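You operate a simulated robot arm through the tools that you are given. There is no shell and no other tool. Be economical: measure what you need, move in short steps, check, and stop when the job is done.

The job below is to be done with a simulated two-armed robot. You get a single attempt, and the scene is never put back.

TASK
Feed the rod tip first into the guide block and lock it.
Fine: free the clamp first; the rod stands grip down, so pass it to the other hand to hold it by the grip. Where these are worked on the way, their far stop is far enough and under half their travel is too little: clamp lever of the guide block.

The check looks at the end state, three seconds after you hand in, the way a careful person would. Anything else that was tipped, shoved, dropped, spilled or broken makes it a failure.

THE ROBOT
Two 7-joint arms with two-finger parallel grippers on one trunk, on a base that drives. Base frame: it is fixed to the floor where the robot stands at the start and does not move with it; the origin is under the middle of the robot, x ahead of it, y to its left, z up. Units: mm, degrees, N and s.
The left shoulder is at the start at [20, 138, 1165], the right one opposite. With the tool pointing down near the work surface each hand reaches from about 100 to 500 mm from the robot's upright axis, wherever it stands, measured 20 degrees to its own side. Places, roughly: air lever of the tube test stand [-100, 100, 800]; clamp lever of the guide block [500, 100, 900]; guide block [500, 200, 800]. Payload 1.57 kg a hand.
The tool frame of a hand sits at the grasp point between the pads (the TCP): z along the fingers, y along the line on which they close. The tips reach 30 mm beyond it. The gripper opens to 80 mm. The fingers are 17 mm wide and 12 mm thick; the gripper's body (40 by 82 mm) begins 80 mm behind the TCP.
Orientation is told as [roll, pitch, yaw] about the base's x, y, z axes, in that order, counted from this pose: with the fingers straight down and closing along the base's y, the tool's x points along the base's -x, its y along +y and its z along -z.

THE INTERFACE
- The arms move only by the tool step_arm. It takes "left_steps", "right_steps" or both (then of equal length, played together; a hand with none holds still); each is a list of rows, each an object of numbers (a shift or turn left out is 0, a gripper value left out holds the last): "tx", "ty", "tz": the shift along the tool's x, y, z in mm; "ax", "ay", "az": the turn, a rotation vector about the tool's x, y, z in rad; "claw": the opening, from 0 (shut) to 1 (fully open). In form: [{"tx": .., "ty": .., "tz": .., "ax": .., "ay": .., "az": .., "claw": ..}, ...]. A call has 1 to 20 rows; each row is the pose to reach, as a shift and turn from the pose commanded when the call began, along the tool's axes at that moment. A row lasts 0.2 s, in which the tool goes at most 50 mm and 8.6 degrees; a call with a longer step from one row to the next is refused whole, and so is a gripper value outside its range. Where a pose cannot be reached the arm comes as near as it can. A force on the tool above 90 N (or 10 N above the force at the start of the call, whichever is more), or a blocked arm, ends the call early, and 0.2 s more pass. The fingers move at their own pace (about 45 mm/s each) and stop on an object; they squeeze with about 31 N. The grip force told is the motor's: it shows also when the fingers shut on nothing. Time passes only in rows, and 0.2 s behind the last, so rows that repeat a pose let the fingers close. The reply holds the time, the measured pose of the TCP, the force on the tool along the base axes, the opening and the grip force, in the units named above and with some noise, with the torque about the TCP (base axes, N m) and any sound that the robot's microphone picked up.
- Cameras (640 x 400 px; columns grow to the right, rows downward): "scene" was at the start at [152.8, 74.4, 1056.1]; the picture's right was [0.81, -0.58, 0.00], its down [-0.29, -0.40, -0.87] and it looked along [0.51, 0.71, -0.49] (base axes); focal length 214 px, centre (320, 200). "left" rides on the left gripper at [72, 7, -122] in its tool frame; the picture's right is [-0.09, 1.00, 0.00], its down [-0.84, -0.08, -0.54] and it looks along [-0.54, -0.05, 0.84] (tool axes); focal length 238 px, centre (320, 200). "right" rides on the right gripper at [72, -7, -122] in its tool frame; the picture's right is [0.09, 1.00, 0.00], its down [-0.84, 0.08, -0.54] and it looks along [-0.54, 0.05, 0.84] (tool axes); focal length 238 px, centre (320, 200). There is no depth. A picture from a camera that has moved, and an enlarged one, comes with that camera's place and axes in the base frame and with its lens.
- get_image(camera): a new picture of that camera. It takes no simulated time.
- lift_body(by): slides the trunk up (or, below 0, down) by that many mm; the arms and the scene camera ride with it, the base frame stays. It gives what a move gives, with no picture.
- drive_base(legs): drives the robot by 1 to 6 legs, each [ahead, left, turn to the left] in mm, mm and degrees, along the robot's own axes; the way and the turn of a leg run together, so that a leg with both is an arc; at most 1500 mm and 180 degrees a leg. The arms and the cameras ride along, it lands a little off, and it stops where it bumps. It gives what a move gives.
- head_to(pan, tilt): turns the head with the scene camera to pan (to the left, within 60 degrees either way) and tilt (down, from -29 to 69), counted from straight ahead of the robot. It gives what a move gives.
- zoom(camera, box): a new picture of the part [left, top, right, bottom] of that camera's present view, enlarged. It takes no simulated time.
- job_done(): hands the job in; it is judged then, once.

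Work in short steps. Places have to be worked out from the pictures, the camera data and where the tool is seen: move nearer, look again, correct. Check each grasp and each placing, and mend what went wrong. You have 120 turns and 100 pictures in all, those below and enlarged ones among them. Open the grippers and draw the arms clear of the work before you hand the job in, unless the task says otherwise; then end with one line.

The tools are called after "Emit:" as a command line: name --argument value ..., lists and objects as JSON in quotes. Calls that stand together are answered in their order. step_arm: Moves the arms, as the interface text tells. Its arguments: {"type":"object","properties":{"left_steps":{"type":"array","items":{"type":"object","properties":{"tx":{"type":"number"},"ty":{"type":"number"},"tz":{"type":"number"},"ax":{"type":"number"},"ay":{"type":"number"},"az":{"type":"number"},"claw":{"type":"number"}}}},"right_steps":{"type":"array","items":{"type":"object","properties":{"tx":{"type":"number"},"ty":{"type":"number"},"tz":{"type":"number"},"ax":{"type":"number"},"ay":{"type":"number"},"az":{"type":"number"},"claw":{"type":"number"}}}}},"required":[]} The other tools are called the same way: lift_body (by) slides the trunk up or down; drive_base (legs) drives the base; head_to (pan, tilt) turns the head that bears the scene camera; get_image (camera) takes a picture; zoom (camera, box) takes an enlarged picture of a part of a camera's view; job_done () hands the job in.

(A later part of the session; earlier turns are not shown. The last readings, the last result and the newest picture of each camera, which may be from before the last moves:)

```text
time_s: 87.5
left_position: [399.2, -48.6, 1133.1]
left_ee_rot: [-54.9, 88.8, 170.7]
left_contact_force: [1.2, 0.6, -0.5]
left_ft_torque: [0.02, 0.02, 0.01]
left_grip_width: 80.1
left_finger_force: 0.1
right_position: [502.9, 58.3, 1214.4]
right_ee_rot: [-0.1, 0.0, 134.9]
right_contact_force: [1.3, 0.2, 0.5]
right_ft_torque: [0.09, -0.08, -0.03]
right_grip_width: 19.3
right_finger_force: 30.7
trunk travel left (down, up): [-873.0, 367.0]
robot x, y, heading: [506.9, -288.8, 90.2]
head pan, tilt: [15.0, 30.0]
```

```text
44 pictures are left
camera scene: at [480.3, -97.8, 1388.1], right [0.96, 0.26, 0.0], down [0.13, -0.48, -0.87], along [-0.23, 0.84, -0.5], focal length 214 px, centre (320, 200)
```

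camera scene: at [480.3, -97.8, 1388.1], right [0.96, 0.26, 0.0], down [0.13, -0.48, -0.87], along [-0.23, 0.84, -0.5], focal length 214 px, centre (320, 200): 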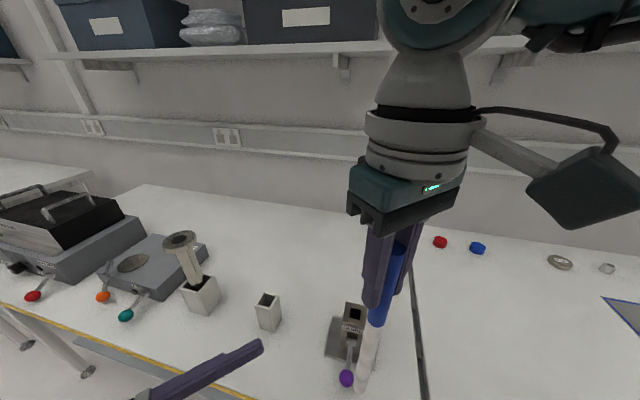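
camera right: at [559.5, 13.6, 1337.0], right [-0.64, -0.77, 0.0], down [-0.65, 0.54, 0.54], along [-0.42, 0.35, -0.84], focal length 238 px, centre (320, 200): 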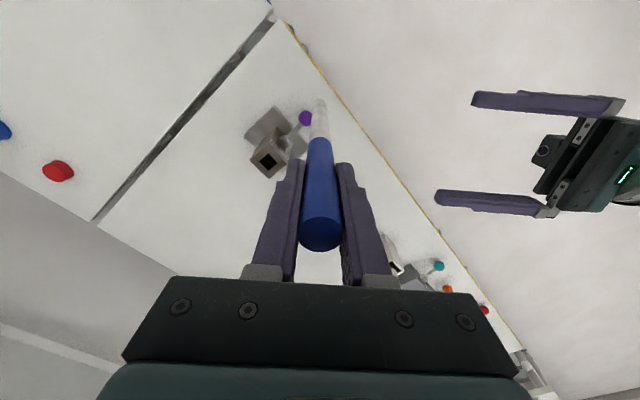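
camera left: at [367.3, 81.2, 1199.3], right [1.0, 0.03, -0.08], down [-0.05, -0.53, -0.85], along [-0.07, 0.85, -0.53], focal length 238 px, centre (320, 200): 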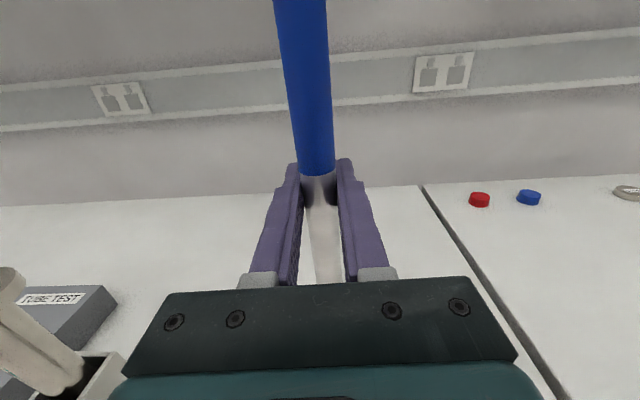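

The handover worked. Now I'll measure the hole and tip in the right camera with a zoom.

Emit:
zoom --camera "right" --box '[230, 80, 350, 180]'

Emit:
zoom --camera "scene" --box '[310, 270, 410, 400]'

```text
4.00 times, centred on (290, 130) of right
camera zoom: at [559.5, 13.6, 1337.0], right [-0.64, -0.77, 0.0], down [-0.65, 0.54, 0.54], along [-0.42, 0.35, -0.84], focal length 953 px, centre (440, 480)
```

zoom: 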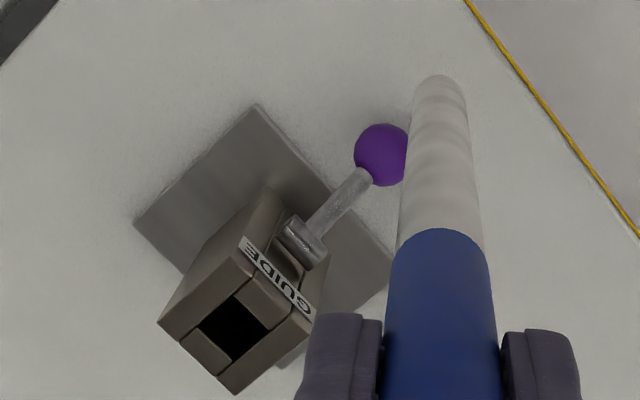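

```text
3.08 times, centred on (360, 335) of scene
camera zoom: at [480.3, -97.8, 1388.1], right [0.96, 0.26, 0.0], down [0.13, -0.48, -0.87], along [-0.23, 0.84, -0.5], focal length 660 px, centre (197, -215)
```

zoom: 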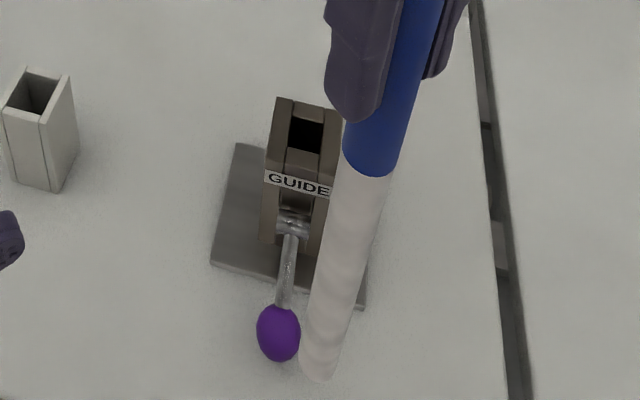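

The hole measures about (478–480, 213–218). The rod hangs vertical with its tip at z≈957, above the block top. I'll drive the base forward 110 and left 24 mm to bring it near.

Emit:
drive_base --legs '[[110, 24, 0]]'

Emit:
get_image --camera "right"

```text
time_s: 88.7
left_position: [373.7, 57.2, 1132.0]
left_ee_rot: [-52.5, 88.6, 173.2]
left_contact_force: [-0.2, 0.3, 1.1]
left_ft_torque: [0.01, -0.01, -0.01]
left_grip_width: 79.9
left_finger_force: 0.1
right_position: [479.3, 165.9, 1213.9]
right_ee_rot: [-0.1, 0.0, 134.8]
right_contact_force: [0.6, -1.0, 0.2]
right_ft_torque: [-0.08, 0.06, 0.04]
right_grip_width: 18.8
right_finger_force: 31.2
trunk travel left (down, up): [-873.0, 367.0]
robot x, y, heading: [480.1, -181.3, 90.5]
head pan, tilt: [15.0, 30.0]
```

```text
41 pictures are left
camera right: at [534.8, 119.7, 1336.9], right [-0.64, -0.77, 0.0], down [-0.64, 0.54, 0.54], along [-0.42, 0.35, -0.84], focal length 238 px, centre (320, 200)
```

right: 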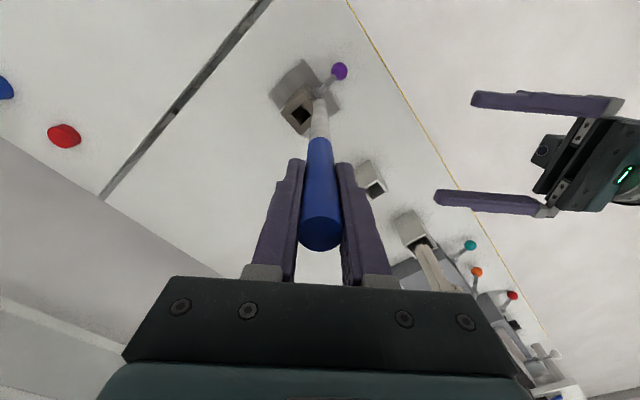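

From here the hole reads (477,211). I'll move 45 mm in +y with the arm and view the alignment.

Emit:
step_arm --right_steps '[{"tx": -11, "ty": -10}, {"tx": -22, "ty": -20}, {"tx": -33.5, "ty": -31}, {"tx": -33.5, "ty": -31}]'

Emit:
zoom --camera "right" --box '[260, 50, 380, 150]'

Emit:
head_to --pan 15 --tilt 60

Emit:
get_image --camera "scene"

```text
time_s: 89.7
left_position: [374.4, 58.1, 1132.6]
left_ee_rot: [-52.4, 88.6, 173.0]
left_contact_force: [0.2, -0.5, -0.4]
left_ft_torque: [0.03, 0.0, 0.02]
left_grip_width: 80.0
left_finger_force: 0.0
right_position: [478.1, 210.0, 1215.0]
right_ee_rot: [-0.1, 0.0, 134.8]
right_contact_force: [-0.2, -0.8, -0.2]
right_ft_torque: [-0.03, -0.03, 0.01]
right_grip_width: 19.3
right_finger_force: 30.6
trunk travel left (down, up): [-873.0, 367.0]
robot x, y, heading: [480.0, -177.9, 90.2]
head pan, tilt: [15.0, 30.0]
```

```text
4.00 times, centred on (320, 100) of right
camera zoom: at [532.9, 165.2, 1337.7], right [-0.64, -0.77, 0.0], down [-0.64, 0.54, 0.54], along [-0.42, 0.35, -0.84], focal length 953 px, centre (320, 600)
```

zoom: 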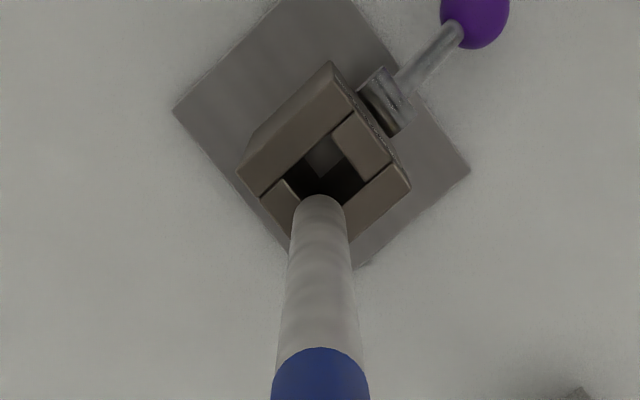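

```text
time_s: 90.6
left_position: [374.1, 58.3, 1132.4]
left_ee_rot: [-52.6, 88.6, 173.1]
left_contact_force: [0.1, 0.3, 0.0]
left_ft_torque: [0.04, 0.03, 0.0]
left_grip_width: 79.6
left_finger_force: 0.2
right_position: [476.3, 210.2, 1216.6]
right_ee_rot: [0.1, 0.1, 134.8]
right_contact_force: [-0.8, 0.2, -0.5]
right_ft_torque: [-0.03, 0.01, 0.03]
right_grip_width: 19.3
right_finger_force: 31.3
trunk travel left (down, up): [-873.0, 367.0]
robot x, y, heading: [479.7, -179.8, 90.2]
head pan, tilt: [15.0, 60.0]
```

```text
39 pictures are left
camera scene: at [461.7, -14.5, 1346.0], right [0.96, 0.26, 0.0], down [0.23, -0.83, -0.5], along [-0.13, 0.48, -0.87], focal length 214 px, centre (320, 200)
```

scene: 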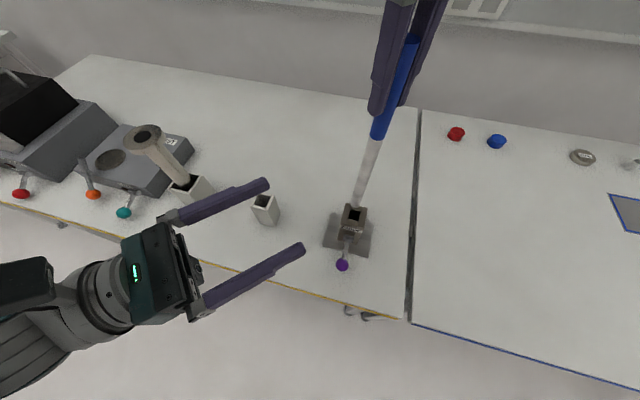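

Very close. I'll zoom tighter to resolve the hole's edges around the tip.

Emit:
zoom --camera "right" --box '[292, 60, 352, 120]'

Emit:
zoom --camera "scene" --box '[320, 170, 390, 250]'

```text
6.67 times, centred on (322, 90) of right
camera zoom: at [532.9, 165.0, 1337.6], right [-0.64, -0.77, 0.0], down [-0.64, 0.54, 0.54], along [-0.42, 0.35, -0.84], focal length 1589 px, centre (307, 933)
```

zoom: 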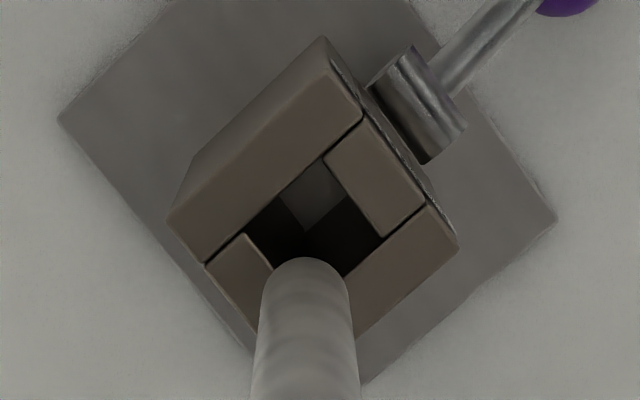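

```text
5.00 times, centred on (355, 210) of scene
camera zoom: at [461.7, -14.5, 1346.0], right [0.96, 0.26, 0.0], down [0.23, -0.83, -0.5], along [-0.13, 0.48, -0.87], focal length 1072 px, centre (145, 150)
```

zoom: 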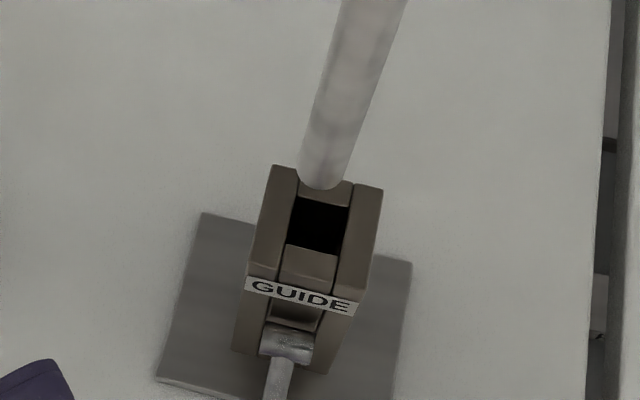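

The free hole is about 24×26 mm against the 19 mm rod. The two cameras differ by a few mm, so I'll shift by their mean (+4,−2), lower the tip to just above the block where parallax vanishes, and compare again.

Emit:
step_arm --right_steps '[{"tx": 4.2, "ty": -1.4, "tz": 10}, {"tx": 4.2, "ty": -1.4, "tz": 25}, {"tx": 4.2, "ty": -1.4, "tz": 36}, {"tx": 4.2, "ty": -1.4, "tz": 36}]'

Emit:
zoom --camera "right" --box '[292, 60, 352, 120]'

Emit:
zoom --camera "scene" --box '[320, 170, 390, 250]'

```text
time_s: 91.6
left_position: [374.5, 57.4, 1132.2]
left_ee_rot: [-52.7, 88.6, 172.8]
left_contact_force: [0.3, 0.4, 0.5]
left_ft_torque: [-0.01, -0.02, 0.04]
left_grip_width: 80.2
left_finger_force: 0.0
right_position: [482.0, 207.5, 1178.8]
right_ee_rot: [0.0, 0.0, 134.8]
right_contact_force: [1.0, -1.7, 2.5]
right_ft_torque: [-0.35, -0.22, 0.0]
right_grip_width: 19.4
right_finger_force: 31.0
trunk travel left (down, up): [-873.0, 367.0]
robot x, y, heading: [479.4, -179.1, 90.3]
head pan, tilt: [15.0, 60.0]
```

```text
6.67 times, centred on (322, 90) of right
camera zoom: at [537.4, 163.4, 1301.4], right [-0.64, -0.77, 0.0], down [-0.65, 0.54, 0.54], along [-0.42, 0.35, -0.84], focal length 1589 px, centre (307, 933)
```

zoom: 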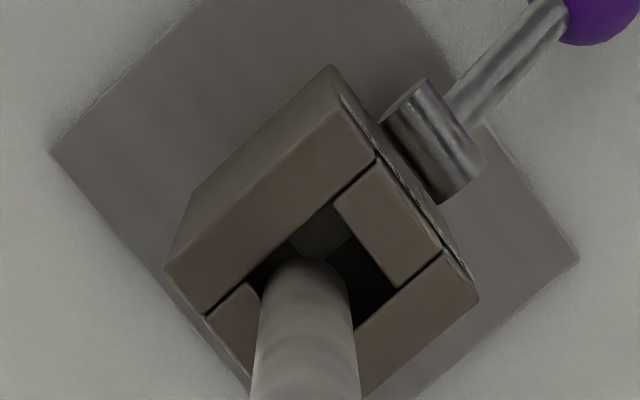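

```text
5.00 times, centred on (355, 210) of scene
camera zoom: at [461.8, -14.5, 1346.1], right [0.96, 0.26, 0.0], down [0.23, -0.84, -0.5], along [-0.13, 0.48, -0.87], focal length 1072 px, centre (145, 150)
```

zoom: 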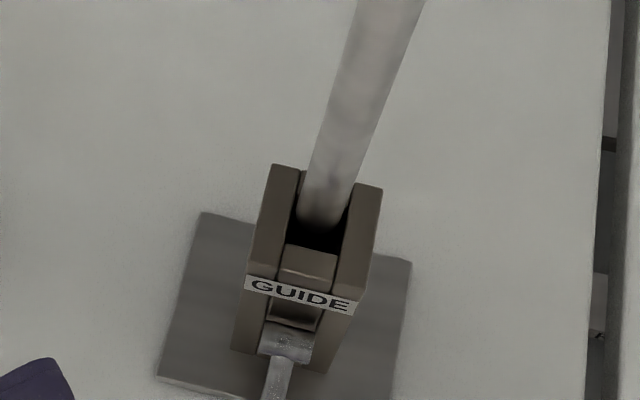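

There's slight contact: the tip seems to touch the back wall's top. Both views say it must move about 5 mm toward −y. I'll lift 3 mm, shift, and look again.

Emit:
step_arm --right_steps '[{"tz": -4}, {"tx": 3.2, "ty": 3.9, "tz": -4}, {"tx": 3.2, "ty": 3.9, "tz": -4}]'

Emit:
zoom --camera "right" --box '[292, 60, 352, 120]'

Emit:
zoom --camera "scene" --box '[320, 170, 390, 250]'

```text
time_s: 92.4
left_position: [374.0, 57.2, 1132.6]
left_ee_rot: [-52.5, 88.5, 173.1]
left_contact_force: [0.3, 0.1, 0.0]
left_ft_torque: [-0.01, 0.01, -0.03]
left_grip_width: 79.8
left_finger_force: 0.1
right_position: [482.2, 203.4, 1184.3]
right_ee_rot: [-0.1, 0.0, 134.9]
right_contact_force: [0.2, 0.4, 1.0]
right_ft_torque: [-0.02, 0.01, -0.02]
right_grip_width: 19.2
right_finger_force: 31.3
trunk travel left (down, up): [-873.0, 367.0]
robot x, y, heading: [480.3, -178.9, 90.4]
head pan, tilt: [15.0, 60.0]
```

```text
6.67 times, centred on (322, 90) of right
camera zoom: at [537.5, 157.7, 1306.0], right [-0.64, -0.77, 0.0], down [-0.64, 0.54, 0.54], along [-0.42, 0.35, -0.84], focal length 1589 px, centre (307, 933)
```

zoom: 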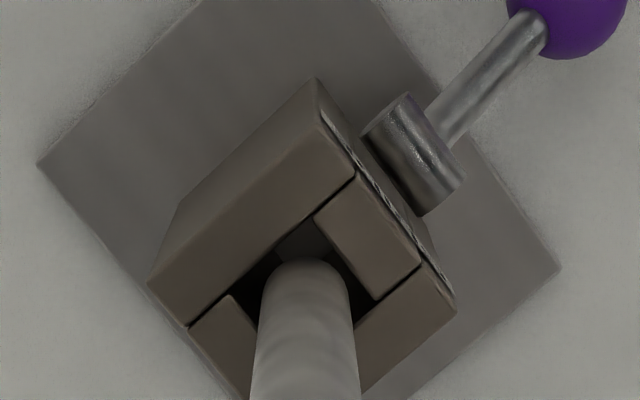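

```text
5.00 times, centred on (355, 210) of scene
camera zoom: at [461.7, -14.6, 1346.0], right [0.96, 0.26, 0.0], down [0.23, -0.84, -0.5], along [-0.13, 0.48, -0.87], focal length 1072 px, centre (145, 150)
```

zoom: 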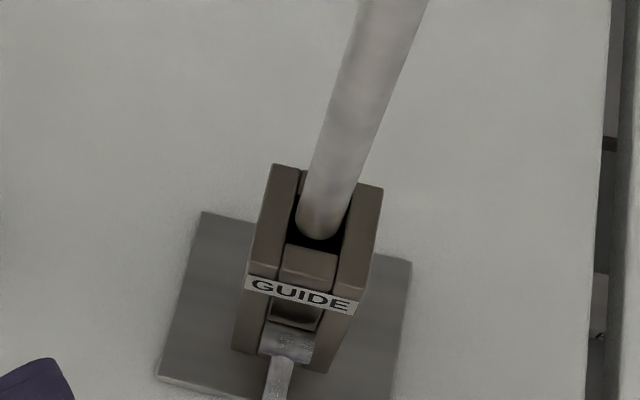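

Both views now show the tip centred. I'll lower gently, watching the force.

Emit:
step_arm --right_steps '[{"tz": 5}, {"tz": 10}, {"tz": 15}, {"tz": 20}, {"tz": 25}]'

```text
time_s: 93.6
left_position: [373.5, 57.4, 1131.7]
left_ee_rot: [-52.5, 88.6, 173.0]
left_contact_force: [0.3, 0.2, -0.1]
left_ft_torque: [0.01, 0.0, 0.01]
left_grip_width: 79.9
left_finger_force: 0.1
right_position: [482.0, 203.0, 1156.2]
right_ee_rot: [0.0, 0.2, 134.9]
right_contact_force: [-0.1, -0.4, -2.5]
right_ft_torque: [-0.02, -0.05, -0.01]
right_grip_width: 19.5
right_finger_force: 31.4
trunk travel left (down, up): [-873.0, 367.0]
robot x, y, heading: [478.2, -179.8, 90.3]
head pan, tilt: [15.0, 60.0]
```

The tip is inside with no resistance. I'll continue down.

Emit:
step_arm --right_steps '[{"tz": 8}, {"tz": 16}, {"tz": 24}, {"tz": 32}, {"tz": 40}]'

Emit:
zoom --camera "scene" --box '[320, 150, 390, 250]'

```text
time_s: 94.8
left_position: [373.4, 57.0, 1132.5]
left_ee_rot: [-52.5, 88.5, 173.1]
left_contact_force: [-0.1, 0.4, -0.2]
left_ft_torque: [0.0, -0.01, -0.01]
left_grip_width: 79.9
left_finger_force: 0.1
right_position: [481.1, 203.9, 1118.0]
right_ee_rot: [-0.1, 0.0, 134.8]
right_contact_force: [0.4, -0.4, -2.0]
right_ft_torque: [-0.01, 0.01, 0.02]
right_grip_width: 19.2
right_finger_force: 31.0
trunk travel left (down, up): [-873.0, 367.0]
robot x, y, heading: [479.4, -177.9, 90.4]
head pan, tilt: [15.0, 60.0]
```

```text
4.00 times, centred on (355, 200) of scene
camera zoom: at [461.7, -14.6, 1346.0], right [0.96, 0.26, 0.0], down [0.23, -0.84, -0.5], along [-0.13, 0.48, -0.87], focal length 858 px, centre (180, 200)
```

zoom: 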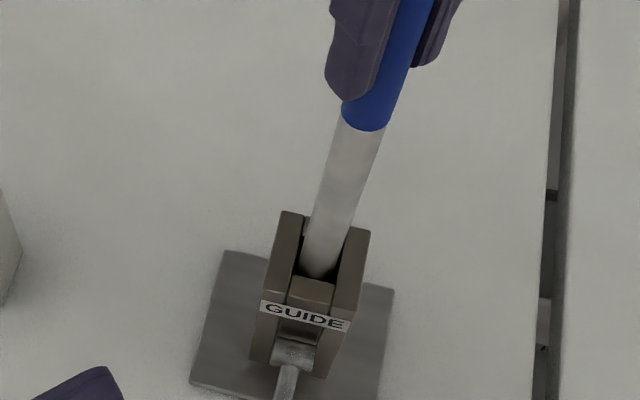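

It is well inside. I'll keep lowering until it bottoms.

Emit:
step_arm --right_steps '[{"tz": 9}, {"tz": 18}, {"tz": 27}, {"tz": 36}, {"tz": 44}]'

Emit:
step_arm --right_steps '[{"tz": 3}, {"tz": 6}, {"tz": 9}, {"tz": 12}, {"tz": 15}]'

```text
time_s: 96.0
left_position: [372.3, 57.0, 1133.7]
left_ee_rot: [-51.3, 88.5, 174.4]
left_contact_force: [-0.2, -0.8, -0.2]
left_ft_torque: [0.03, 0.01, 0.01]
left_grip_width: 80.2
left_finger_force: 0.1
right_position: [492.4, 197.5, 1087.0]
right_ee_rot: [0.4, -0.4, 134.9]
right_contact_force: [-9.4, -3.8, 1.6]
right_ft_torque: [-0.49, 1.88, 0.06]
right_grip_width: 19.3
right_finger_force: 31.2
right hand out of reach, approached as far as the arm can: row 2, 3, 4, 5
trunk travel left (down, up): [-873.0, 367.0]
robot x, y, heading: [481.2, -179.5, 90.2]
head pan, tilt: [15.0, 60.0]
```

```text
time_s: 97.2
left_position: [372.3, 57.1, 1132.9]
left_ee_rot: [-50.2, 88.5, 175.3]
left_contact_force: [0.8, -0.1, 0.2]
left_ft_torque: [0.0, 0.01, -0.01]
left_grip_width: 80.1
left_finger_force: 0.1
right_position: [493.0, 197.1, 1087.0]
right_ee_rot: [0.3, -0.4, 134.9]
right_contact_force: [-16.3, -3.9, 1.9]
right_ft_torque: [-0.94, 1.8, 0.2]
right_grip_width: 19.5
right_finger_force: 31.4
right hand out of reach, approached as far as the arm can: row 1, 2, 3, 4, 5
trunk travel left (down, up): [-873.0, 367.0]
robot x, y, heading: [479.2, -180.8, 90.4]
head pan, tilt: [15.0, 60.0]
```

The arm ran out of reach and drifted sideways. I'll back up to the reachable height, restore x/y, and then lower with the trunk.

Emit:
step_arm --right_steps '[{"tz": -35}, {"tz": -43}, {"tz": -47}, {"tz": -47}]'

```text
time_s: 98.2
left_position: [374.0, 55.1, 1132.5]
left_ee_rot: [-47.9, 88.6, 177.6]
left_contact_force: [-0.2, -0.6, -0.6]
left_ft_torque: [0.02, -0.01, -0.01]
left_grip_width: 80.1
left_finger_force: 0.1
right_position: [495.9, 195.8, 1132.7]
right_ee_rot: [0.4, 0.3, 134.8]
right_contact_force: [-4.2, -7.7, -5.4]
right_ft_torque: [-1.99, 0.76, 0.19]
right_grip_width: 19.3
right_finger_force: 31.4
trunk travel left (down, up): [-873.0, 367.0]
robot x, y, heading: [478.0, -179.6, 90.3]
head pan, tilt: [15.0, 60.0]
```

The command was re-based. I'll move back to (481.5,203.5) at this height.

Emit:
step_arm --right_steps '[{"tx": -5, "ty": 1.5}, {"tx": -10, "ty": 3}, {"tx": -15.6, "ty": 4.7}, {"tx": -15.6, "ty": 4.7}]'

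Emit:
zoom --camera "scene" --box '[320, 150, 390, 250]'

Emit:
zoom --camera "right" --box '[272, 60, 372, 130]'

```text
time_s: 99.2
left_position: [373.7, 56.9, 1133.5]
left_ee_rot: [-49.9, 88.6, 175.8]
left_contact_force: [0.1, 0.1, -0.1]
left_ft_torque: [0.02, 0.01, 0.01]
left_grip_width: 80.2
left_finger_force: 0.2
right_position: [482.3, 207.9, 1133.0]
right_ee_rot: [0.0, -0.1, 134.7]
right_contact_force: [-0.2, -6.1, -1.5]
right_ft_torque: [-1.39, 0.11, 0.03]
right_grip_width: 19.1
right_finger_force: 31.1
trunk travel left (down, up): [-873.0, 367.0]
robot x, y, heading: [479.8, -179.3, 90.4]
head pan, tilt: [15.0, 60.0]
```

```text
4.00 times, centred on (355, 200) of scene
camera zoom: at [461.7, -15.1, 1345.8], right [0.96, 0.26, 0.0], down [0.23, -0.84, -0.5], along [-0.13, 0.48, -0.87], focal length 858 px, centre (180, 200)
```

zoom: 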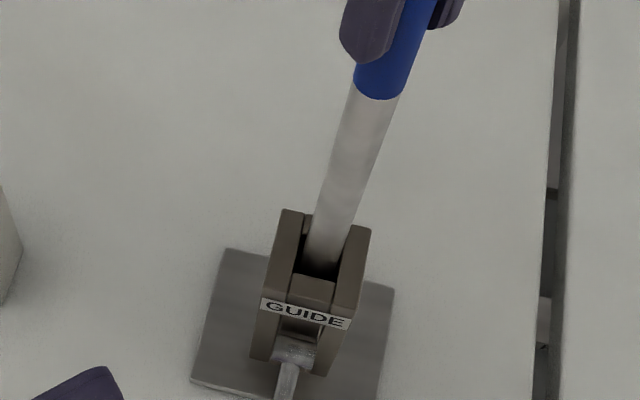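

```text
5.71 times, centred on (322, 95) of right
camera zoom: at [537.9, 161.7, 1256.4], right [-0.64, -0.77, 0.0], down [-0.65, 0.54, 0.54], along [-0.42, 0.35, -0.84], focal length 1362 px, centre (309, 800)
```

zoom: 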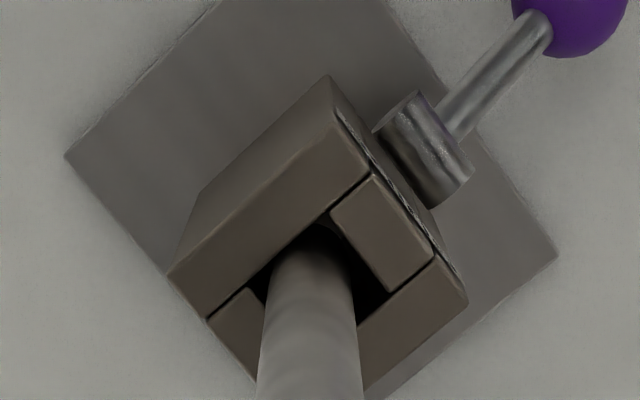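

The block hasn't moved. I'll fix y by −4.4 mm to relieve the side force, then lower with the trunk.

Emit:
step_arm --right_steps '[{"tx": 2.8, "ty": 3.3}, {"tx": 2.8, "ty": 3.3}]'

Emit:
lift_body --by -40

```text
time_s: 99.8
left_position: [374.1, 56.6, 1132.5]
left_ee_rot: [-52.4, 88.5, 173.0]
left_contact_force: [0.6, 0.1, -0.2]
left_ft_torque: [0.0, -0.01, -0.01]
left_grip_width: 80.0
left_finger_force: 0.0
right_position: [482.5, 204.4, 1135.2]
right_ee_rot: [0.1, -0.1, 134.8]
right_contact_force: [0.9, 0.3, -2.0]
right_ft_torque: [-0.05, -0.02, 0.01]
right_grip_width: 19.1
right_finger_force: 30.7
trunk travel left (down, up): [-873.0, 367.0]
robot x, y, heading: [479.5, -174.2, 90.2]
head pan, tilt: [15.0, 60.0]
```

```text
time_s: 100.7
left_position: [374.5, 57.4, 1092.6]
left_ee_rot: [-52.5, 88.6, 173.1]
left_contact_force: [-0.5, -0.8, -0.5]
left_ft_torque: [0.0, -0.05, 0.0]
left_grip_width: 80.0
left_finger_force: 0.3
right_position: [482.2, 203.5, 1094.6]
right_ee_rot: [0.1, 0.1, 134.8]
right_contact_force: [-0.3, 0.1, -2.3]
right_ft_torque: [-0.03, 0.02, -0.03]
right_grip_width: 19.0
right_finger_force: 30.8
trunk travel left (down, up): [-833.0, 407.0]
robot x, y, heading: [480.1, -175.9, 90.4]
head pan, tilt: [15.0, 60.0]
```

Side forces are zero now. I'll continue down with the trunk in smaller steps.

Emit:
lift_body --by -25

Emit:
lift_body --by -8

Emit:
lift_body --by -5

```text
time_s: 101.4
left_position: [375.7, 56.7, 1066.5]
left_ee_rot: [-52.6, 88.6, 173.0]
left_contact_force: [0.9, -0.1, -1.0]
left_ft_torque: [0.0, 0.0, -0.02]
left_grip_width: 79.9
left_finger_force: 0.0
right_position: [483.5, 203.2, 1069.6]
right_ee_rot: [0.0, 0.0, 134.9]
right_contact_force: [-0.4, -0.3, -3.1]
right_ft_torque: [0.01, 0.01, -0.03]
right_grip_width: 19.1
right_finger_force: 30.9
trunk travel left (down, up): [-808.0, 432.0]
robot x, y, heading: [481.5, -178.6, 90.5]
head pan, tilt: [15.0, 60.0]
```

```text
time_s: 102.0
left_position: [375.6, 57.7, 1060.0]
left_ee_rot: [-52.5, 88.6, 173.1]
left_contact_force: [0.7, 0.7, -0.4]
left_ft_torque: [0.02, 0.02, -0.01]
left_grip_width: 80.0
left_finger_force: 0.0
right_position: [482.3, 202.3, 1061.0]
right_ee_rot: [0.1, 0.0, 135.0]
right_contact_force: [-0.3, 0.3, -1.6]
right_ft_torque: [-0.01, 0.01, -0.03]
right_grip_width: 19.3
right_finger_force: 31.4
trunk travel left (down, up): [-800.0, 440.0]
robot x, y, heading: [482.8, -181.3, 90.2]
head pan, tilt: [15.0, 60.0]
```

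```text
time_s: 102.5
left_position: [373.5, 57.8, 1054.6]
left_ee_rot: [-52.6, 88.6, 173.0]
left_contact_force: [0.4, -0.5, 0.3]
left_ft_torque: [-0.02, -0.04, -0.01]
left_grip_width: 80.2
left_finger_force: 0.1
right_position: [483.0, 203.5, 1057.5]
right_ee_rot: [0.0, 0.0, 134.8]
right_contact_force: [-0.5, -0.4, -2.3]
right_ft_torque: [-0.02, 0.01, -0.02]
right_grip_width: 19.3
right_finger_force: 31.5
trunk travel left (down, up): [-795.0, 445.0]
robot x, y, heading: [478.4, -181.3, 90.3]
head pan, tilt: [15.0, 60.0]
```

Still free, with the tip near z≈799. I'll go down in small steps until contact.

Emit:
lift_body --by -4

Emit:
lift_body --by -4

Emit:
get_image --camera "scene"

```text
time_s: 103.0
left_position: [374.2, 59.5, 1050.5]
left_ee_rot: [-55.2, 88.6, 170.3]
left_contact_force: [0.5, 1.2, 0.5]
left_ft_torque: [0.01, 0.0, 0.01]
left_grip_width: 79.9
left_finger_force: 0.0
right_position: [482.1, 205.0, 1054.9]
right_ee_rot: [0.1, -0.4, 134.9]
right_contact_force: [-1.6, -2.7, 20.6]
right_ft_torque: [-0.5, 0.21, -0.05]
right_grip_width: 19.4
right_finger_force: 31.0
trunk travel left (down, up): [-791.0, 449.0]
robot x, y, heading: [480.6, -177.6, 90.2]
head pan, tilt: [15.0, 60.0]
```

```text
time_s: 103.5
left_position: [375.2, 59.1, 1046.8]
left_ee_rot: [-55.4, 88.6, 170.1]
left_contact_force: [-0.4, 0.1, -0.1]
left_ft_torque: [0.01, -0.01, -0.03]
left_grip_width: 80.0
left_finger_force: 0.1
right_position: [480.3, 205.6, 1048.9]
right_ee_rot: [0.1, -0.2, 134.9]
right_contact_force: [-3.4, -0.6, 18.8]
right_ft_torque: [-0.17, 0.65, -0.01]
right_grip_width: 19.2
right_finger_force: 30.9
trunk travel left (down, up): [-787.0, 453.0]
robot x, y, heading: [478.6, -176.0, 90.1]
head pan, tilt: [15.0, 60.0]
```

```text
29 pictures are left
camera scene: at [461.3, -13.7, 1260.2], right [0.96, 0.26, 0.0], down [0.23, -0.83, -0.5], along [-0.13, 0.48, -0.87], focal length 214 px, centre (320, 200)
```

scene: 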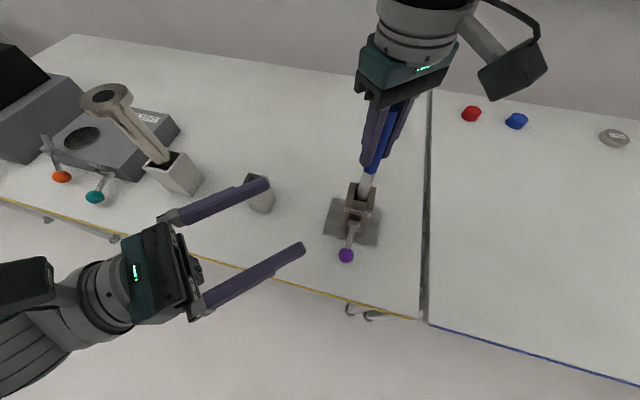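

The rod has bottomed at about 20 N upward. I'll open the right hand and rise clear of the grip.

Emit:
step_arm --right_steps '[{"claw": 0.7}, {"claw": 0.7}, {"claw": 0.7}, {"claw": 0.7}, {"tz": -30}, {"tz": -70}, {"tz": -110}, {"tz": -130}]'

Emit:
get_image --camera "scene"

Emit:
get_image --camera "right"

```text
time_s: 105.3
left_position: [373.9, 57.8, 1046.9]
left_ee_rot: [-53.0, 88.6, 172.7]
left_contact_force: [0.0, 0.6, 0.2]
left_ft_torque: [-0.04, 0.02, -0.01]
left_grip_width: 80.0
left_finger_force: 0.0
right_position: [481.6, 205.6, 1177.6]
right_ee_rot: [0.0, 0.0, 134.9]
right_contact_force: [-0.3, -0.9, 0.3]
right_ft_torque: [-0.02, 0.01, -0.01]
right_grip_width: 56.0
right_finger_force: 0.0
trunk travel left (down, up): [-787.0, 453.0]
robot x, y, heading: [480.1, -178.4, 90.2]
head pan, tilt: [15.0, 60.0]
```

```text
28 pictures are left
camera scene: at [461.7, -14.5, 1260.0], right [0.96, 0.26, 0.0], down [0.23, -0.84, -0.5], along [-0.13, 0.48, -0.87], focal length 214 px, centre (320, 200)
```

scene: 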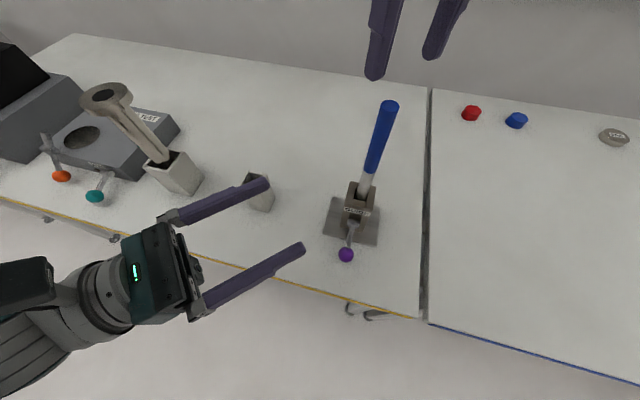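

```text
27 pictures are left
camera right: at [536.7, 160.2, 1300.2], right [-0.64, -0.77, 0.0], down [-0.64, 0.54, 0.54], along [-0.42, 0.35, -0.84], focal length 238 px, centre (320, 200)
```

right: 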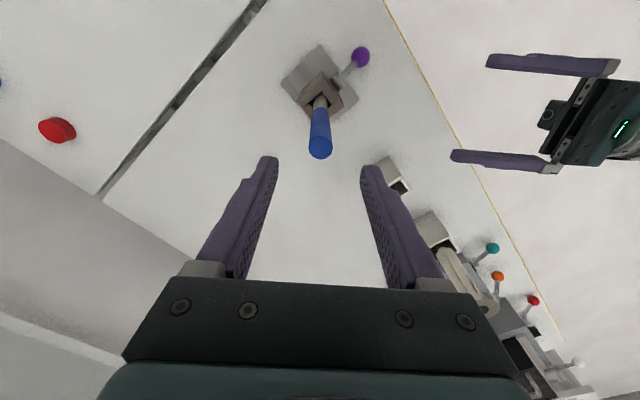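

The rod stands seated in the guide. To lock it, I'll back off so the right hand can reach the ball from the front, and lower the trunk to the earlier working height.

Emit:
drive_base --legs '[[-130, 0, 0], [0, 60, 0]]'

Emit:
lift_body --by -160

Emit:
head_to --pan 10 --tilt 45

Emit:
get_image --camera "right"

Emit:
get_image --camera "scene"

```text
time_s: 107.2
left_position: [313.6, -72.1, 1046.0]
left_ee_rot: [-52.8, 88.6, 173.0]
left_contact_force: [-0.4, 0.9, 0.5]
left_ft_torque: [-0.02, 0.01, 0.01]
left_grip_width: 80.2
left_finger_force: 0.1
right_position: [420.2, 74.8, 1177.7]
right_ee_rot: [-0.1, 0.0, 134.9]
right_contact_force: [0.3, 0.1, -0.4]
right_ft_torque: [-0.02, 0.01, -0.02]
right_grip_width: 56.5
right_finger_force: 0.0
trunk travel left (down, up): [-787.0, 453.0]
robot x, y, heading: [420.7, -310.3, 90.8]
head pan, tilt: [15.0, 60.0]
```

```text
time_s: 109.0
left_position: [314.7, -72.5, 886.9]
left_ee_rot: [-52.8, 88.5, 172.9]
left_contact_force: [0.7, 1.2, -0.4]
left_ft_torque: [0.01, -0.03, -0.01]
left_grip_width: 80.1
left_finger_force: 0.1
right_position: [420.6, 74.5, 1017.5]
right_ee_rot: [0.0, 0.1, 134.9]
right_contact_force: [0.6, -0.3, -0.4]
right_ft_torque: [-0.01, 0.0, -0.02]
right_grip_width: 55.8
right_finger_force: 0.0
trunk travel left (down, up): [-627.0, 613.0]
robot x, y, heading: [416.7, -307.7, 90.6]
head pan, tilt: [15.0, 60.0]
```

```text
time_s: 109.8
left_position: [313.6, -72.4, 886.5]
left_ee_rot: [-52.7, 88.7, 172.9]
left_contact_force: [-0.1, -0.1, -0.1]
left_ft_torque: [-0.02, -0.01, 0.03]
left_grip_width: 80.1
left_finger_force: 0.1
right_position: [421.4, 75.8, 1017.6]
right_ee_rot: [0.0, 0.0, 134.9]
right_contact_force: [-0.3, 0.6, 0.4]
right_ft_torque: [0.04, 0.0, 0.04]
right_grip_width: 55.9
right_finger_force: 0.0
trunk travel left (down, up): [-627.0, 613.0]
robot x, y, heading: [421.3, -311.3, 90.4]
head pan, tilt: [10.0, 45.0]
```

```text
26 pictures are left
camera right: at [476.4, 29.9, 1139.8], right [-0.64, -0.77, 0.0], down [-0.65, 0.54, 0.54], along [-0.42, 0.35, -0.84], focal length 238 px, centre (320, 200)
```

right: 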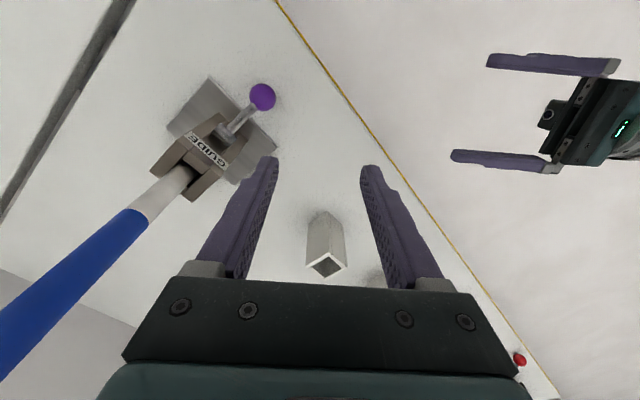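

```text
25 pictures are left
camera scene: at [404.9, -129.3, 1119.4], right [0.98, 0.18, 0.0], down [0.13, -0.7, -0.71], along [-0.13, 0.69, -0.71], focal length 214 px, centre (320, 200)
```

scene: 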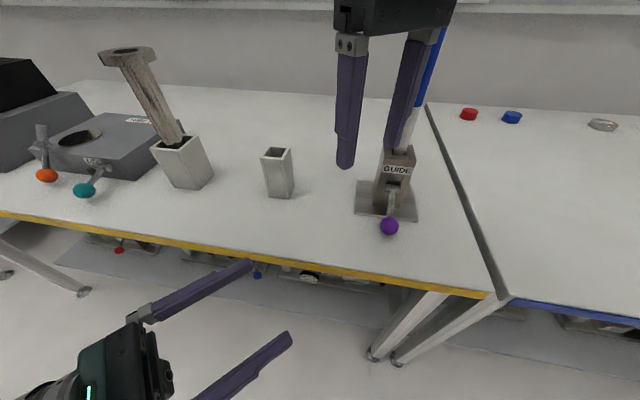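

I'll turn the right hand back to yaw 90° while moving it in front of the lever.

Emit:
step_arm --right_steps '[{"tx": 11, "tz": 3, "az": 0.13}, {"tx": 22, "ty": -1, "tz": 6, "az": 0.26}, {"tx": 33, "ty": -1, "tz": 9, "az": 0.39}, {"tx": 44, "ty": -2, "tz": 12, "az": 0.52}, {"tx": 55, "ty": -2, "tz": 15, "az": 0.65}, {"tx": 66.5, "ty": -2.8, "tz": 17, "az": 0.785}]'

Emit:
step_arm --right_steps '[{"tz": 14, "ay": -0.13}, {"tz": 28, "ay": -0.26}, {"tz": 42, "ay": -0.39}, {"tz": 56, "ay": -0.52}, {"tz": 70, "ay": -0.65}, {"tz": 86, "ay": -0.785}, {"tz": 86, "ay": -0.785}]'

Emit:
get_image --camera "right"

```text
time_s: 111.2
left_position: [315.3, -73.4, 886.6]
left_ee_rot: [-52.6, 88.7, 173.1]
left_contact_force: [0.0, -0.9, 0.3]
left_ft_torque: [0.03, 0.0, -0.02]
left_grip_width: 80.0
left_finger_force: 0.0
right_position: [470.5, 30.1, 999.4]
right_ee_rot: [0.0, 0.1, 89.8]
right_contact_force: [-0.3, -0.1, 0.0]
right_ft_torque: [0.03, 0.02, 0.0]
right_grip_width: 56.0
right_finger_force: 0.1
trunk travel left (down, up): [-627.0, 613.0]
robot x, y, heading: [422.7, -306.8, 90.2]
head pan, tilt: [10.0, 45.0]
```

```text
time_s: 112.8
left_position: [314.8, -73.3, 887.2]
left_ee_rot: [-52.7, 88.7, 173.0]
left_contact_force: [-0.5, 0.2, 0.4]
left_ft_torque: [0.0, 0.0, 0.03]
left_grip_width: 79.8
left_finger_force: 0.1
right_position: [469.8, 29.6, 912.9]
right_ee_rot: [0.1, -45.1, 89.9]
right_contact_force: [-0.4, -0.1, 0.2]
right_ft_torque: [0.02, -0.01, 0.0]
right_grip_width: 55.8
right_finger_force: 0.1
trunk travel left (down, up): [-627.0, 613.0]
robot x, y, heading: [418.0, -309.8, 90.4]
head pan, tilt: [10.0, 45.0]
```

```text
24 pictures are left
camera right: at [475.6, -106.1, 948.7], right [-1.0, -0.07, -0.06], down [-0.08, 0.21, 0.98], along [-0.05, 0.98, -0.21], focal length 238 px, centre (320, 200)
```

right: 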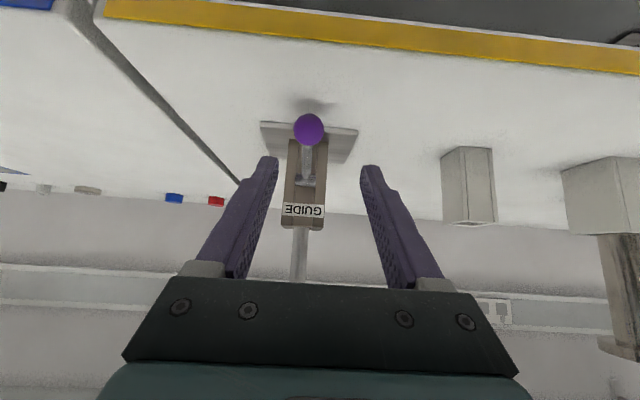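

The ball is at (480,117,829). I'll align, advance 113 mm along the fingers (ball near the tips), and close.

Emit:
step_arm --right_steps '[{"tx": -3.8, "ty": -10.4, "tz": 25}, {"tx": -3.8, "ty": -10.4, "tz": 60}, {"tx": -3.8, "ty": -10.4, "tz": 90}, {"tx": -3.8, "ty": -10.4, "tz": 112}, {"tx": -3.8, "ty": -10.4, "tz": 112, "claw": 0}, {"tx": -3.8, "ty": -10.4, "tz": 112, "claw": 0}, {"tx": -3.8, "ty": -10.4, "tz": 112, "claw": 0}, {"tx": -3.8, "ty": -10.4, "tz": 112, "claw": 0}]'

Emit:
get_image --camera "right"

```text
time_s: 114.6
left_position: [315.8, -73.2, 885.6]
left_ee_rot: [-53.3, 88.6, 172.3]
left_contact_force: [0.5, -0.5, 0.0]
left_ft_torque: [0.01, 0.03, 0.0]
left_grip_width: 80.3
left_finger_force: 0.1
right_position: [480.6, 114.0, 837.0]
right_ee_rot: [0.0, -45.0, 90.0]
right_contact_force: [2.5, 3.3, -5.4]
right_ft_torque: [-0.24, -0.06, 0.01]
right_grip_width: 31.2
right_finger_force: 36.6
trunk travel left (down, up): [-627.0, 613.0]
robot x, y, heading: [419.1, -311.2, 90.4]
head pan, tilt: [10.0, 45.0]
```

```text
23 pictures are left
camera right: at [486.7, -22.3, 873.6], right [-1.0, -0.06, -0.07], down [-0.08, 0.21, 0.97], along [-0.05, 0.98, -0.21], focal length 238 px, centre (320, 200)
```

right: 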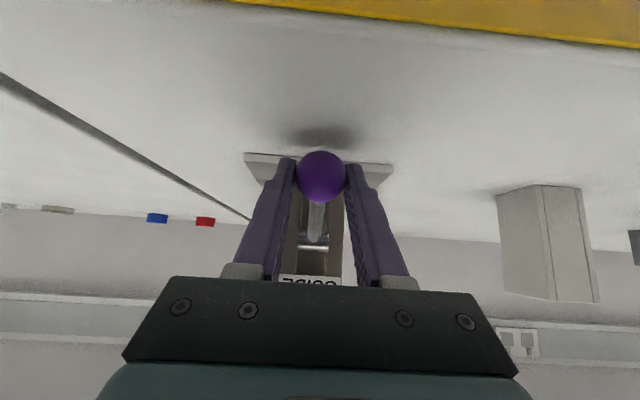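

The ball is held near the pad's lower edge. I'll re-grip 8 mm lower so it's centred before lifting.

Emit:
step_arm --right_steps '[{"claw": 0.6}, {"claw": 0.6}, {"tx": 9, "claw": 0.6}, {"tx": 9, "claw": 0}, {"tx": 9, "claw": 0}, {"tx": 9, "claw": 0}]'

Emit:
get_image --camera "right"

```text
time_s: 116.0
left_position: [313.4, -73.4, 885.0]
left_ee_rot: [-52.7, 88.8, 173.2]
left_contact_force: [0.0, 0.3, -0.2]
left_ft_torque: [0.0, -0.03, 0.03]
left_grip_width: 80.1
left_finger_force: 0.0
right_position: [480.5, 106.4, 831.3]
right_ee_rot: [0.0, -44.9, 90.0]
right_contact_force: [2.3, 0.3, -1.2]
right_ft_torque: [-0.01, -0.02, -0.06]
right_grip_width: 31.4
right_finger_force: 31.4
trunk travel left (down, up): [-627.0, 613.0]
robot x, y, heading: [420.5, -311.1, 90.3]
head pan, tilt: [10.0, 45.0]
```

```text
22 pictures are left
camera right: at [486.7, -30.1, 867.4], right [-1.0, -0.06, -0.07], down [-0.08, 0.21, 0.97], along [-0.05, 0.98, -0.21], focal length 238 px, centre (320, 200)
```

right: 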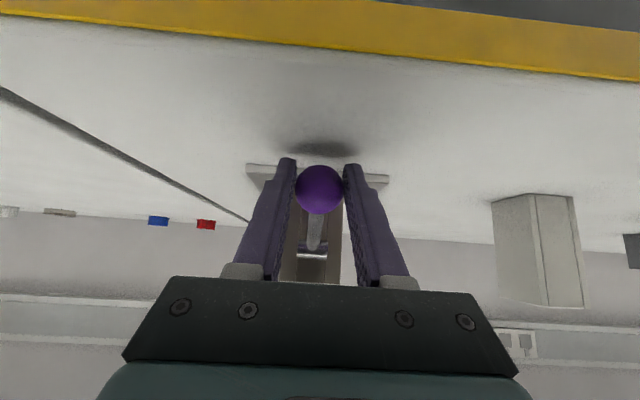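

The ball is centred in the pads. I'll carry it up along the arc (pivot ≈(170,862), r≈62) to about +10°.

Emit:
step_arm --right_steps '[{"tx": -2, "tz": -6}, {"tx": -4.2, "tz": -11.9}, {"tx": -6.7, "tz": -16.7}, {"tx": -9.5, "tz": -21.4}, {"tx": -13, "tz": -25.7}, {"tx": -16.5, "tz": -29.7}, {"tx": -20.5, "tz": -33.4}, {"tx": -24.8, "tz": -36.7}]'

Emit:
get_image --camera "right"

```text
time_s: 117.8
left_position: [314.9, -75.6, 886.3]
left_ee_rot: [-45.2, 88.7, -179.3]
left_contact_force: [-0.3, -0.5, -0.2]
left_ft_torque: [0.0, 0.01, 0.0]
left_grip_width: 80.2
left_finger_force: 0.0
right_position: [479.6, 94.6, 871.9]
right_ee_rot: [0.1, -44.6, 90.0]
right_contact_force: [1.0, -7.6, -16.9]
right_ft_torque: [-1.22, 0.01, 0.04]
right_grip_width: 31.3
right_finger_force: 40.0
trunk travel left (down, up): [-627.0, 613.0]
robot x, y, heading: [418.3, -308.5, 90.4]
head pan, tilt: [10.0, 45.0]
```

```text
21 pictures are left
camera right: at [486.9, -42.7, 909.0], right [-1.0, -0.07, -0.06], down [-0.08, 0.22, 0.97], along [-0.05, 0.97, -0.22], focal length 238 px, centre (320, 200)
```

right: 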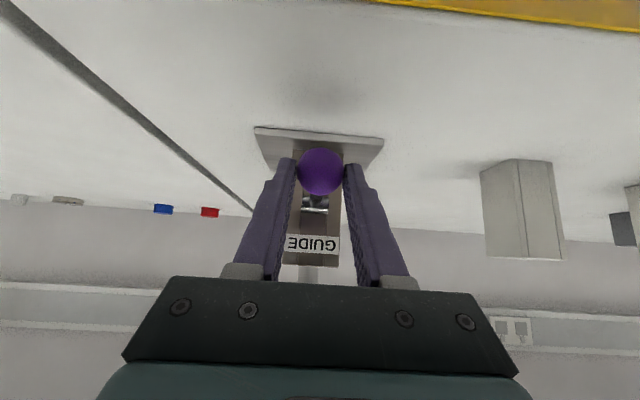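

The lever follows (ball near −5°), but it is working toward the fingertips. I'll re-grip on it and continue upward.

Emit:
step_arm --right_steps '[{"claw": 0.55}, {"claw": 0.55}, {"tx": 9, "tz": 14, "claw": 0.55}, {"tx": 9, "tz": 14, "claw": 0.55}]'

Emit:
get_image --camera "right"

```text
time_s: 118.8
left_position: [313.7, -72.9, 887.5]
left_ee_rot: [-52.7, 88.5, 172.9]
left_contact_force: [0.1, -0.7, -0.1]
left_ft_torque: [0.0, -0.01, 0.0]
left_grip_width: 80.2
left_finger_force: 0.1
right_position: [481.5, 100.4, 858.6]
right_ee_rot: [0.1, -45.0, 90.0]
right_contact_force: [-0.3, -0.5, -0.2]
right_ft_torque: [0.0, -0.01, -0.04]
right_grip_width: 44.2
right_finger_force: 0.0
trunk travel left (down, up): [-627.0, 613.0]
robot x, y, heading: [421.7, -308.2, 90.5]
head pan, tilt: [10.0, 45.0]
```

```text
20 pictures are left
camera right: at [487.8, -34.8, 894.2], right [-1.0, -0.07, -0.06], down [-0.08, 0.21, 0.98], along [-0.05, 0.98, -0.21], focal length 238 px, centre (320, 200)
```

right: 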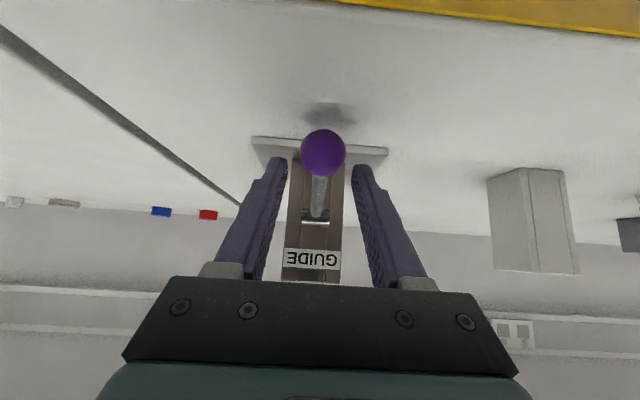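

The ball dropped back to the lower stop when released, so the lever seems to spring toward its nearest end. I'll grip it centrally this time and carry it past the middle in one slow sweep; first the grip.

Emit:
step_arm --right_steps '[{"tx": 7, "tz": 15}, {"tx": 14, "tz": 29}, {"tx": 14, "tz": 29}, {"tx": 14, "tz": 29, "claw": 0}, {"tx": 14, "tz": 29, "claw": 0}, {"tx": 14, "tz": 29, "claw": 0}]'

Emit:
get_image --camera "right"

```text
time_s: 120.2
left_position: [314.7, -72.0, 886.0]
left_ee_rot: [-52.9, 88.6, 172.9]
left_contact_force: [0.0, -0.5, -0.2]
left_ft_torque: [-0.06, 0.01, 0.01]
left_grip_width: 80.0
left_finger_force: 0.1
right_position: [480.0, 111.0, 826.8]
right_ee_rot: [0.1, -45.0, 89.9]
right_contact_force: [-0.8, 1.7, -2.9]
right_ft_torque: [-0.08, -0.04, 0.02]
right_grip_width: 31.3
right_finger_force: 33.4
trunk travel left (down, up): [-627.0, 613.0]
robot x, y, heading: [420.1, -311.9, 90.4]
head pan, tilt: [10.0, 45.0]
```

```text
19 pictures are left
camera right: at [486.9, -25.0, 863.9], right [-1.0, -0.07, -0.06], down [-0.08, 0.21, 0.97], along [-0.05, 0.98, -0.21], focal length 238 px, centre (320, 200)
```

right: 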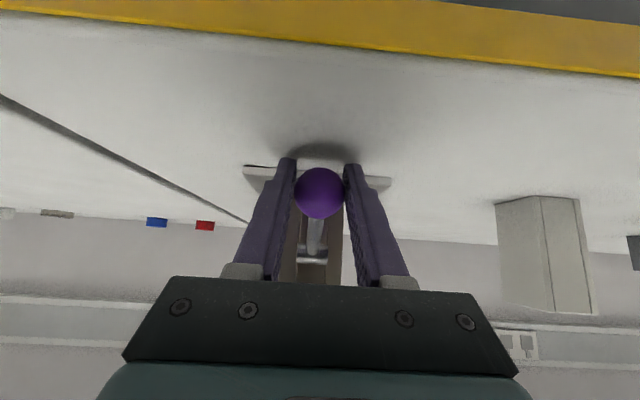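

Centred. Now the slow full sweep up to just beyond the original locked angle.

Emit:
step_arm --right_steps '[{"tx": -0.9, "tz": -3}, {"tx": -1.7, "tz": -5.9}, {"tx": -3, "tz": -9}, {"tx": -4.2, "tz": -11.9}, {"tx": -5.4, "tz": -14.4}, {"tx": -6.6, "tz": -16.8}, {"tx": -8, "tz": -19.2}, {"tx": -9.5, "tz": -21.4}, {"tx": -11.2, "tz": -23.6}, {"tx": -12.9, "tz": -25.7}, {"tx": -14.7, "tz": -27.8}, {"tx": -16.5, "tz": -29.7}, {"tx": -18.5, "tz": -31.6}, {"tx": -20.5, "tz": -33.4}, {"tx": -22.6, "tz": -35.1}, {"tx": -24.8, "tz": -36.7}, {"tx": -27.1, "tz": -38.2}, {"tx": -29.4, "tz": -39.6}, {"tx": -31.8, "tz": -40.9}, {"tx": -34.3, "tz": -42.1}]'

Emit:
get_image --camera "right"

```text
time_s: 124.4
left_position: [314.5, -77.9, 884.6]
left_ee_rot: [-42.7, 88.6, -176.9]
left_contact_force: [0.1, 0.1, 0.1]
left_ft_torque: [-0.02, -0.01, 0.03]
left_grip_width: 80.0
left_finger_force: 0.0
right_position: [479.8, 99.4, 878.0]
right_ee_rot: [0.1, -44.4, 89.9]
right_contact_force: [-0.8, -13.4, -13.6]
right_ft_torque: [-1.17, 0.01, 0.04]
right_grip_width: 30.9
right_finger_force: 40.1
trunk travel left (down, up): [-627.0, 613.0]
robot x, y, heading: [420.4, -309.6, 90.3]
head pan, tilt: [10.0, 45.0]
```

```text
18 pictures are left
camera right: at [486.8, -36.0, 916.4], right [-1.0, -0.07, -0.06], down [-0.08, 0.22, 0.97], along [-0.05, 0.97, -0.22], focal length 238 px, centre (320, 200)
```

right: 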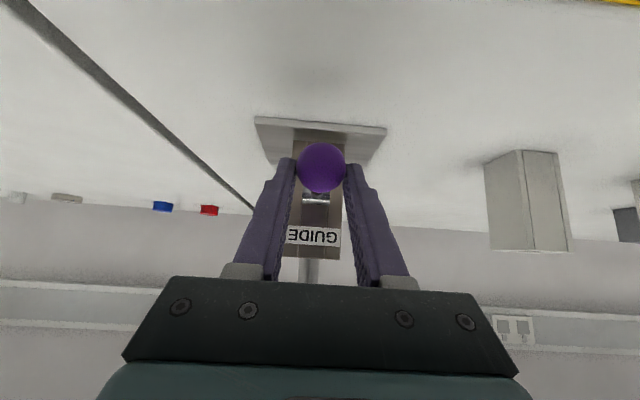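

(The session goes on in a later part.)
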